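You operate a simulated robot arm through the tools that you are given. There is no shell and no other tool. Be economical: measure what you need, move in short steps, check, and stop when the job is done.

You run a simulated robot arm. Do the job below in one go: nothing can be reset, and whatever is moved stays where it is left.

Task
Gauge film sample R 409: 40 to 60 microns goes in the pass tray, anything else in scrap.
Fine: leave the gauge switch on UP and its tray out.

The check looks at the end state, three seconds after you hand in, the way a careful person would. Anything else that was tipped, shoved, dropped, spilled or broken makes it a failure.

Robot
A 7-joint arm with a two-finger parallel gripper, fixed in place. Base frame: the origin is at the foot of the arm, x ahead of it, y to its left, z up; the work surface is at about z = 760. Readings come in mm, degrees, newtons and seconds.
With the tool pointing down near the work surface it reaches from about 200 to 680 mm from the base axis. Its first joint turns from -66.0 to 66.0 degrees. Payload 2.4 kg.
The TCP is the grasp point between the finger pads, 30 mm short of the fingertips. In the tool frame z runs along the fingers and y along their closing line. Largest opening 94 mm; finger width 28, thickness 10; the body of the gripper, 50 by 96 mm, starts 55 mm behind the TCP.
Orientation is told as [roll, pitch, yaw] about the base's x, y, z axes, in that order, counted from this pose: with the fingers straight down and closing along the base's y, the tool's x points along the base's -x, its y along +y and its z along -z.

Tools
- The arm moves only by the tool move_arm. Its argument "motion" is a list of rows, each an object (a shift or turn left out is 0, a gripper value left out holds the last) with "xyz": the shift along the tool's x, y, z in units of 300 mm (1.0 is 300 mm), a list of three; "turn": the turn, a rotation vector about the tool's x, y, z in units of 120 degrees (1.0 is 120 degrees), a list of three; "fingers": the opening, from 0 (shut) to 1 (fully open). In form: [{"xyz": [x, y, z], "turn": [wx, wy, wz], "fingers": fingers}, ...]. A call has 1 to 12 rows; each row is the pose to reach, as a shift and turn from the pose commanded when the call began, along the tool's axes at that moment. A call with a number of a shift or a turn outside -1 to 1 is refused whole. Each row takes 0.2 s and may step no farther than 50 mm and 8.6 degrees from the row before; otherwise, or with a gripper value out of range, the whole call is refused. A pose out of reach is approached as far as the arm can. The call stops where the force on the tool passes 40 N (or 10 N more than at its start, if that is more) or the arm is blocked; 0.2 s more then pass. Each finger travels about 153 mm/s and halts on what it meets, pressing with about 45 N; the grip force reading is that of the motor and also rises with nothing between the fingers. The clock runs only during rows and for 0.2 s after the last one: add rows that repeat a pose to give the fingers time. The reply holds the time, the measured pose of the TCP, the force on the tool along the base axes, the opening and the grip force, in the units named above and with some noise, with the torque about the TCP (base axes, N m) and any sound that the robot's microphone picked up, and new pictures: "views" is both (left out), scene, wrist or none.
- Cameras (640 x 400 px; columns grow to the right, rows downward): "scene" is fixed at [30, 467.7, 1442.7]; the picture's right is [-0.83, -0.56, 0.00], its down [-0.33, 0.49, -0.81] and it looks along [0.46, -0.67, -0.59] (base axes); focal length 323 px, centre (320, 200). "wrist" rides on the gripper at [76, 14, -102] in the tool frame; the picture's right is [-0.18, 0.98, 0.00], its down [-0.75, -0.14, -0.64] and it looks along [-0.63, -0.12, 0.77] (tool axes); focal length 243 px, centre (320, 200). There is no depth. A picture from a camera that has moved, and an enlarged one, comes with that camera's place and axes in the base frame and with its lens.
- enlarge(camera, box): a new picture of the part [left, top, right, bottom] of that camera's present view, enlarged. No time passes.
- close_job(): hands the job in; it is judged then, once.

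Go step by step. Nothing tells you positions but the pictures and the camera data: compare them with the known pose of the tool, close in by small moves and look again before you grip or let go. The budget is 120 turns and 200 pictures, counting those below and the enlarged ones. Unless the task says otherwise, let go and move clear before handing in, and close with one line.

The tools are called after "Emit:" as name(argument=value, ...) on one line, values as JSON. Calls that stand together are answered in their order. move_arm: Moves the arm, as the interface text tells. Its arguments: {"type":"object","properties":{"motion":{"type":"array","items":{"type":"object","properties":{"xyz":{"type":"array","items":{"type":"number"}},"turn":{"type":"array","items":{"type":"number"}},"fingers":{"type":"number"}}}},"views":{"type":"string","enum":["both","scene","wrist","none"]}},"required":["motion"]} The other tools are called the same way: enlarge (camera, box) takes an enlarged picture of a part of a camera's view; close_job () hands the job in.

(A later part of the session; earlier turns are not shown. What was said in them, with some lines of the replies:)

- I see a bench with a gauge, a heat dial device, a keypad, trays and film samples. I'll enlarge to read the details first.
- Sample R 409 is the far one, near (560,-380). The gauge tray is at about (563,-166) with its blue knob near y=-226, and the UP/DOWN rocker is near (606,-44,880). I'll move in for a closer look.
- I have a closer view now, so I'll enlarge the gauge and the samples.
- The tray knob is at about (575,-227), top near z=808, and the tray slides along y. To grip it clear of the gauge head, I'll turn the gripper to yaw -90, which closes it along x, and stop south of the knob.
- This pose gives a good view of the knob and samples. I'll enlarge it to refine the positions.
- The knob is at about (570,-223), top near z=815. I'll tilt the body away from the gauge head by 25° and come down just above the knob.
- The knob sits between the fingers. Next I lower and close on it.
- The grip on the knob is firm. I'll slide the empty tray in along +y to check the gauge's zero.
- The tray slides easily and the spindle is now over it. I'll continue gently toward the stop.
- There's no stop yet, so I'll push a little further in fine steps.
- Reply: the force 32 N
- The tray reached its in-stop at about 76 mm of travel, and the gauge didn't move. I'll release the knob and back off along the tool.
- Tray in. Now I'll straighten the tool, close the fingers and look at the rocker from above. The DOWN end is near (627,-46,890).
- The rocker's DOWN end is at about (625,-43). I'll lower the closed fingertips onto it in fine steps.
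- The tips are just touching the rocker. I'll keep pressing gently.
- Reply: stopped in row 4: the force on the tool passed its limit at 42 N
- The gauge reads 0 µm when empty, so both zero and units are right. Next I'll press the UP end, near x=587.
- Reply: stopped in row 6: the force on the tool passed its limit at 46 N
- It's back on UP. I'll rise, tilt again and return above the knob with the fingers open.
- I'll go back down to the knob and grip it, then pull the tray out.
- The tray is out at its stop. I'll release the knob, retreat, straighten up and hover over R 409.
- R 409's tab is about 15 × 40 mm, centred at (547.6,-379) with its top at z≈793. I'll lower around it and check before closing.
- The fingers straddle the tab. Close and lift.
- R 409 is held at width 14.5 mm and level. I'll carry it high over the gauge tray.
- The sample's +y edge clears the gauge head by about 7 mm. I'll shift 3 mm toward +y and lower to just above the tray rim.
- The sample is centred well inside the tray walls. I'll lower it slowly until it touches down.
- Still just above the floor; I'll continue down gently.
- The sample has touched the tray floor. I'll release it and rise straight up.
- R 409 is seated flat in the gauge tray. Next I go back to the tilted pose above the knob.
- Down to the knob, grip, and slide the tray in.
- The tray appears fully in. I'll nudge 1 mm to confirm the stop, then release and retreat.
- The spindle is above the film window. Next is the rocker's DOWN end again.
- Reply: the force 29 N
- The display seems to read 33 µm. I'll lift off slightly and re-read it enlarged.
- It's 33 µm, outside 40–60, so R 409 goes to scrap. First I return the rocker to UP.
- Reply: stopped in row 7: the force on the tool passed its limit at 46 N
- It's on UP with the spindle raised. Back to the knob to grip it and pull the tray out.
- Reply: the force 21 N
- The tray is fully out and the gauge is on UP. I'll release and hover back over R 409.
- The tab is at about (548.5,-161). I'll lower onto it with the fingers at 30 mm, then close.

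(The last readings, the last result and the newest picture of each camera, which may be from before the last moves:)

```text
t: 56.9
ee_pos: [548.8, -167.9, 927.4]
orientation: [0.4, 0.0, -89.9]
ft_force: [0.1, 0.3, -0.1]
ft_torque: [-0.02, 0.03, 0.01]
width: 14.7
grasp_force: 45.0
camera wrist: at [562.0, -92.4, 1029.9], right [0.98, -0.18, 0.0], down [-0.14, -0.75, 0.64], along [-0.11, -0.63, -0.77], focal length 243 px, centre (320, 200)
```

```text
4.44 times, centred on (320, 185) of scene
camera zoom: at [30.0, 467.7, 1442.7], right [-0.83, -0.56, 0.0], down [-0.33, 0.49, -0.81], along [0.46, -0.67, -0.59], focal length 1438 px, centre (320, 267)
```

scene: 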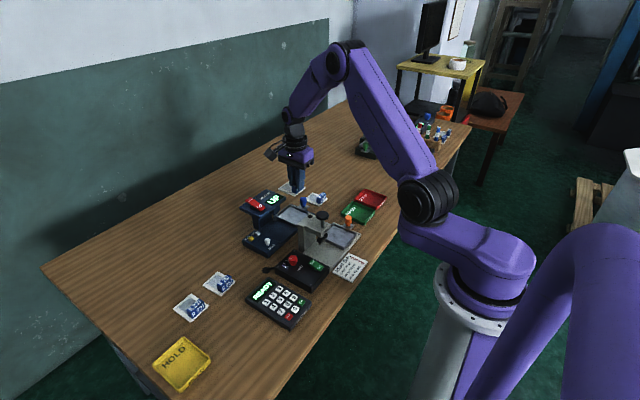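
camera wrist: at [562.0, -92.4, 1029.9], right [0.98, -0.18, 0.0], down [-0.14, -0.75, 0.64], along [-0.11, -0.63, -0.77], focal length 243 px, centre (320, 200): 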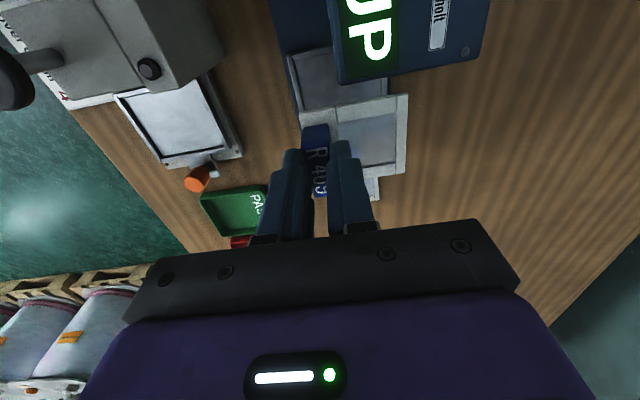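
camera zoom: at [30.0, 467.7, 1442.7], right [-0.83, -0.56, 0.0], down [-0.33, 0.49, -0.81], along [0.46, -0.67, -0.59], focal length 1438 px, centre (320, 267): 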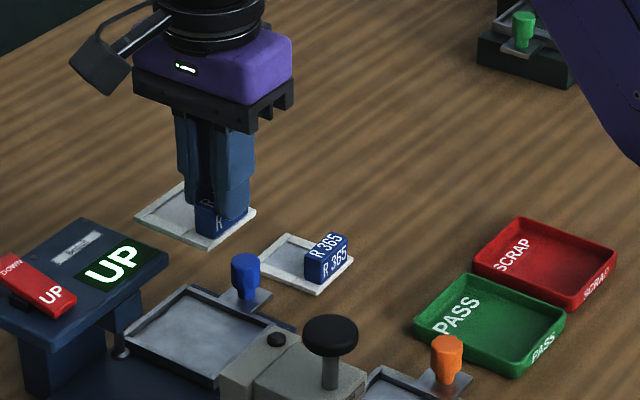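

R 409 is held. The scrap tray centre is near (411,-398), so TCP goes to about (388,-396) with the frame offset 23 mm along x. Carrying it across high now.

Emit:
move_arm(motion=[{"xyz": [-0.1, -0.067, 0]}, {"xyz": [-0.21, -0.14, 0]}, {"xyz": [-0.32, -0.22, 0]}, {"xyz": [-0.43, -0.3, 0]}, {"xyz": [-0.54, -0.38, 0]}, {"xyz": [-0.65, -0.46, 0]}, {"xyz": [-0.76, -0.536, 0.03]}, {"xyz": [-0.76, -0.536, 0.09]}, {"xyz": [-0.76, -0.536, 0.09]}])

Emit:
enlarge(camera="scene", box=[310, 140, 410, 230])

Emit:
enlarge(camera="wrist", box=[220, 30, 440, 230])

```text
t: 58.9
ee_pos: [385.7, -394.9, 898.7]
orientation: [0.3, -0.1, -90.0]
ft_force: [0.9, -0.8, 0.1]
ft_torque: [-0.01, -0.02, 0.01]
width: 14.6
grasp_force: 45.4
camera wrist: at [399.3, -319.1, 1002.1], right [0.98, -0.18, 0.01], down [-0.14, -0.75, 0.64], along [-0.11, -0.63, -0.77], focal length 243 px, centre (320, 200)
```

scene: 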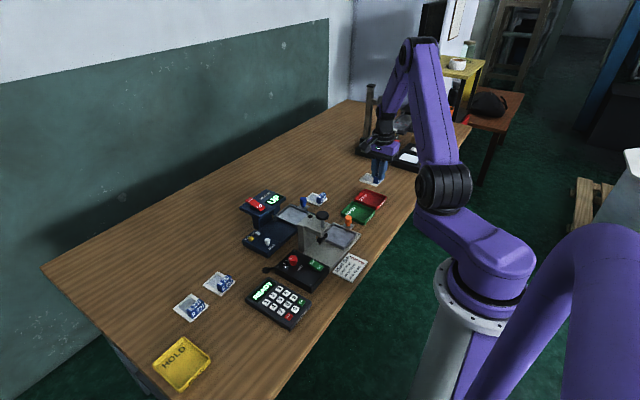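
wrist: 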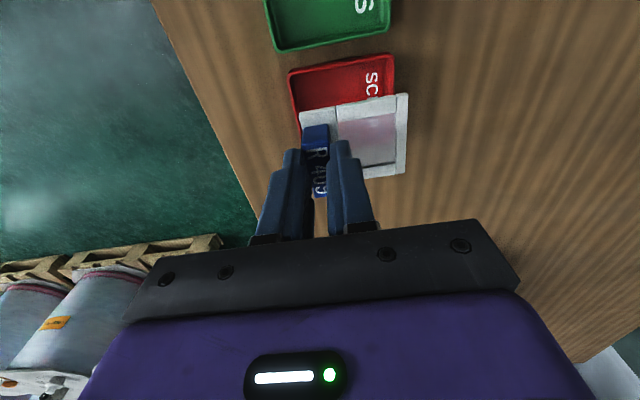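

```text
4.44 times, centred on (360, 185) of scene
camera zoom: at [30.0, 467.6, 1442.7], right [-0.83, -0.56, 0.0], down [-0.33, 0.49, -0.81], along [0.46, -0.67, -0.59], focal length 1438 px, centre (142, 267)
```

zoom: 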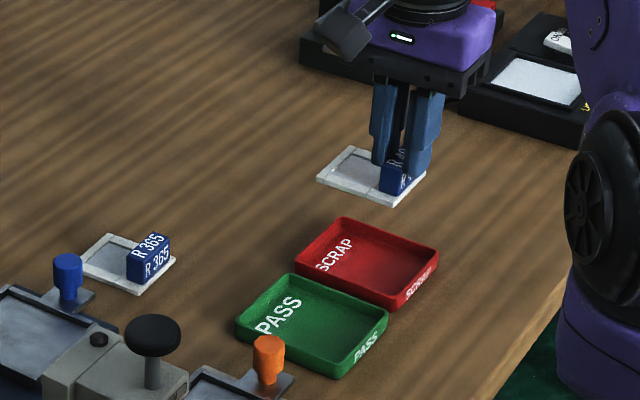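

```text
2.00 times, centred on (330, 130) of wrist
camera zoom: at [399.3, -319.1, 1002.1], right [0.98, -0.18, 0.01], down [-0.14, -0.75, 0.64], along [-0.11, -0.63, -0.77], focal length 485 px, centre (300, 340)
```

zoom: 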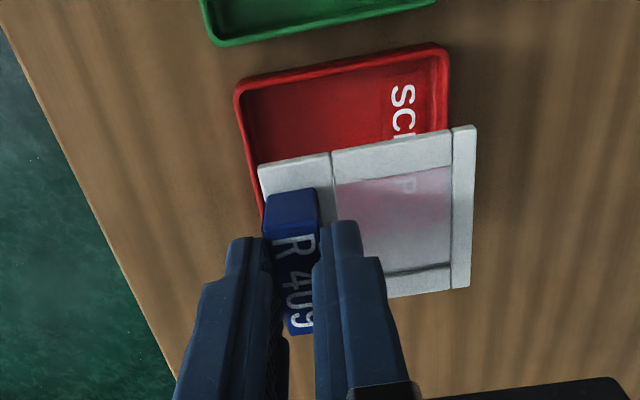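

The sample is nearly centred over the scrap tray; I'll nudge about 2 mm and lower partway to check.

Emit:
move_arm(motion=[{"xyz": [-0.004, -0.006, 0.08]}, {"xyz": [-0.004, -0.006, 0.17]}, {"xyz": [-0.004, -0.006, 0.22]}, {"xyz": [-0.004, -0.006, 0.22]}], views="wrist")

Emit:
enlarge(camera="scene", box=[330, 160, 400, 225])

Emit:
enlarge(camera="wrist", box=[260, 40, 440, 200])

```text
t: 59.9
ee_pos: [384.4, -396.5, 833.2]
orientation: [0.3, -0.1, -90.2]
ft_force: [0.1, 0.7, -0.3]
ft_torque: [-0.02, 0.04, 0.01]
width: 14.6
grasp_force: 44.9
camera wrist: at [399.1, -321.2, 936.5], right [0.98, -0.18, 0.01], down [-0.14, -0.75, 0.64], along [-0.11, -0.63, -0.77], focal length 243 px, centre (320, 200)
```

wrist: 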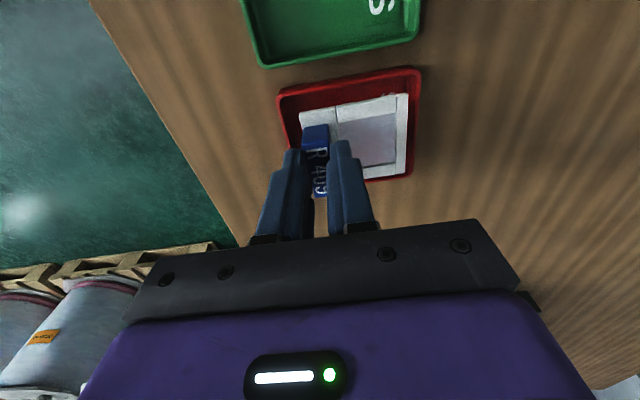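

```text
6.15 times, centred on (365, 192) of scene
camera zoom: at [30.0, 467.7, 1442.7], right [-0.83, -0.56, 0.0], down [-0.33, 0.49, -0.81], along [0.46, -0.67, -0.59], focal length 1990 px, centre (43, 246)
```

zoom: 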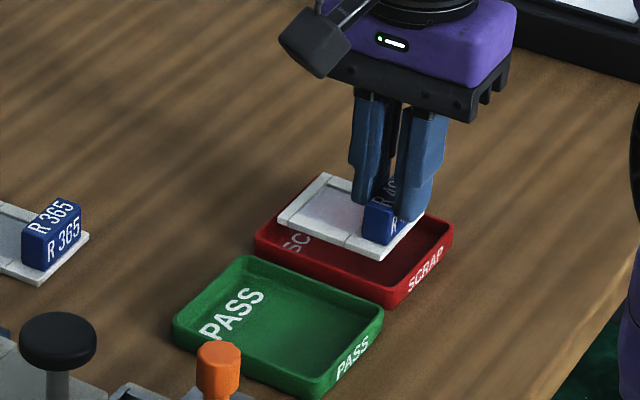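

```text
2.50 times, centred on (350, 120) of wrist
camera zoom: at [399.1, -321.2, 936.5], right [0.98, -0.18, 0.01], down [-0.14, -0.75, 0.64], along [-0.11, -0.63, -0.77], focal length 606 px, centre (245, 400)
```

zoom: 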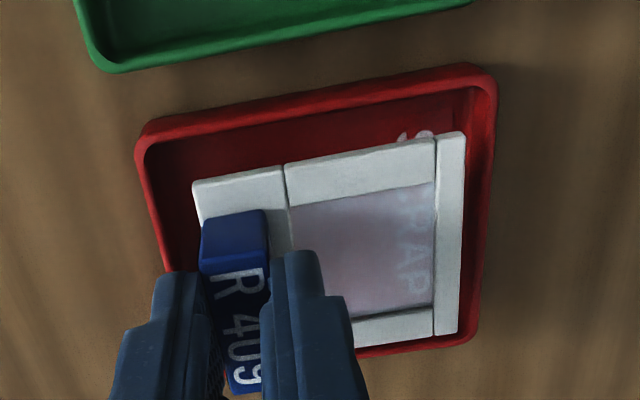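

The sample is centred within the scrap tray. Lowering gently until it touches down.

Emit:
move_arm(motion=[{"xyz": [0, -0.003, 0.02]}, {"xyz": [0, -0.003, 0.035]}, {"xyz": [0, -0.003, 0.045]}, {"xyz": [0, -0.003, 0.052]}, {"xyz": [0, -0.003, 0.058]}], views="none")

Emit:
enlarge(camera="scene", box=[330, 160, 400, 225])

```text
t: 61.1
ee_pos: [384.8, -397.0, 815.7]
orientation: [0.3, -0.1, -90.0]
ft_force: [-0.4, 0.4, -0.4]
ft_torque: [0.01, 0.0, -0.01]
width: 14.7
grasp_force: 44.7
```

```text
6.15 times, centred on (365, 192) of scene
camera zoom: at [30.0, 467.7, 1442.7], right [-0.83, -0.56, 0.0], down [-0.33, 0.49, -0.81], along [0.46, -0.67, -0.59], focal length 1990 px, centre (43, 246)
```

zoom: 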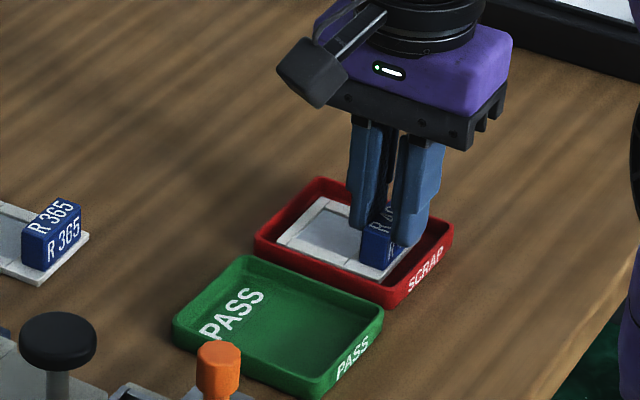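

Emit:
move_arm(motion=[{"xyz": [0, 0, 0.006]}, {"xyz": [0, 0, 0.011]}, {"xyz": [0, 0, 0.015]}], views="none")

```text
t: 61.9
ee_pos: [385.1, -396.2, 813.0]
orientation: [0.4, -0.1, -90.1]
ft_force: [-5.5, 5.8, 23.4]
ft_torque: [0.21, 0.17, 0.04]
width: 14.5
grasp_force: 45.6
```

The sample has made firm contact with the scrap tray floor. I'll release it and rise.

Emit:
move_arm(motion=[{"xyz": [0, 0, -0.004]}, {"xyz": [0, 0, -0.004], "fingers": 0.22}, {"xyz": [0, 0, -0.004], "fingers": 0.3}, {"xyz": [0, 0, -0.004], "fingers": 0.3}, {"xyz": [0, 0, -0.06]}, {"xyz": [0, 0, -0.18]}, {"xyz": [0, 0, -0.32]}, {"xyz": [-0.1, 0, -0.4]}, {"xyz": [-0.1, 0, -0.4]}])

Emit:
enlarge(camera="scene", box=[330, 160, 400, 225])

Emit:
enlarge(camera="scene", box=[220, 165, 360, 270])

```text
t: 63.9
ee_pos: [385.0, -426.2, 931.0]
orientation: [0.2, 0.1, -90.0]
ft_force: [-0.1, 0.0, 0.6]
ft_torque: [-0.02, 0.0, 0.03]
width: 27.9
grasp_force: 0.1
camera wrist: at [399.0, -349.8, 1033.5], right [0.98, -0.18, 0.01], down [-0.14, -0.75, 0.64], along [-0.11, -0.63, -0.77], focal length 243 px, centre (320, 200)
```

scene: 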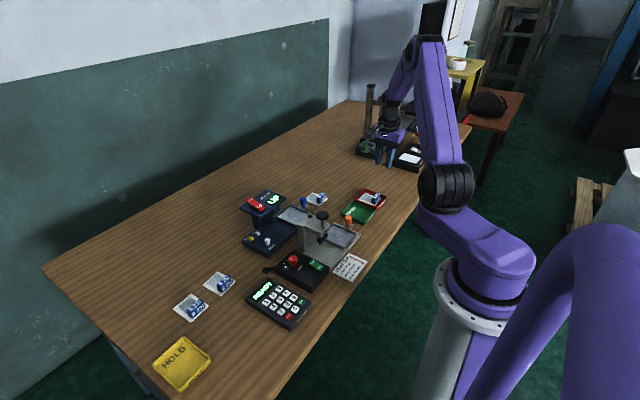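
wrist: 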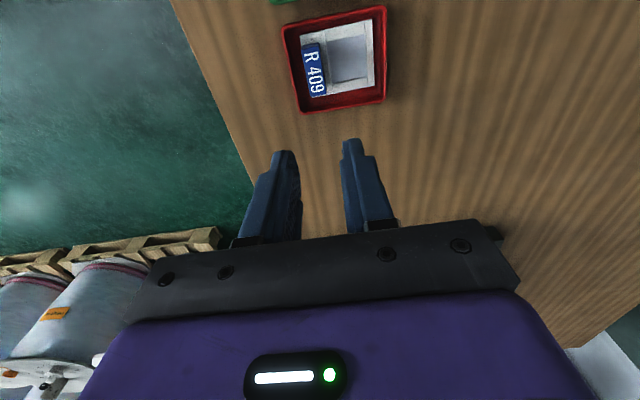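

```text
6.15 times, centred on (365, 192) of scene
camera zoom: at [30.0, 467.7, 1442.7], right [-0.83, -0.56, 0.0], down [-0.33, 0.49, -0.81], along [0.46, -0.67, -0.59], focal length 1990 px, centre (43, 246)
```

zoom: 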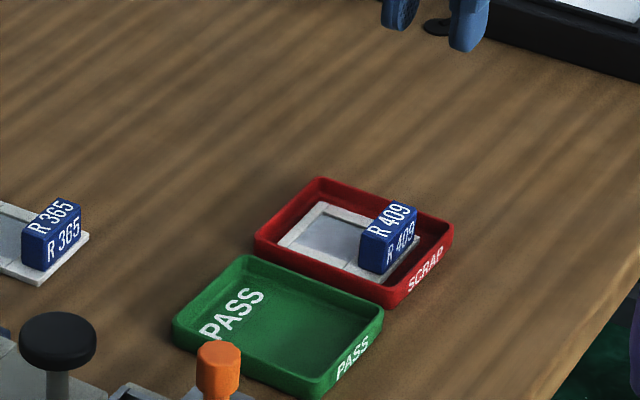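

```text
3.81 times, centred on (290, 218) of scene
camera zoom: at [30.0, 467.7, 1442.7], right [-0.83, -0.56, 0.0], down [-0.33, 0.49, -0.81], along [0.46, -0.67, -0.59], focal length 1232 px, centre (434, 133)
```

zoom: 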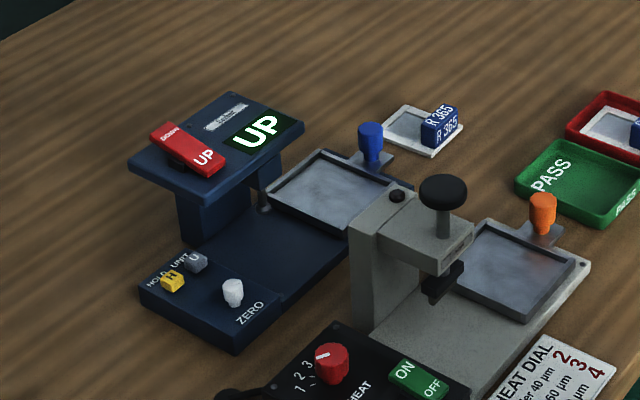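

R 409 lies flat in the scrap tray. The gauge is on UP with its tray out, everything else is undisturbed and the arm is clear, so I'm handing in.

Emit:
close_job()

```text
The job is handed in.
```

R 409 gauged 33 µm (the gauge read 0 µm when empty), so it went in the scrap tray; the gauge switch is on UP and its tray is out.
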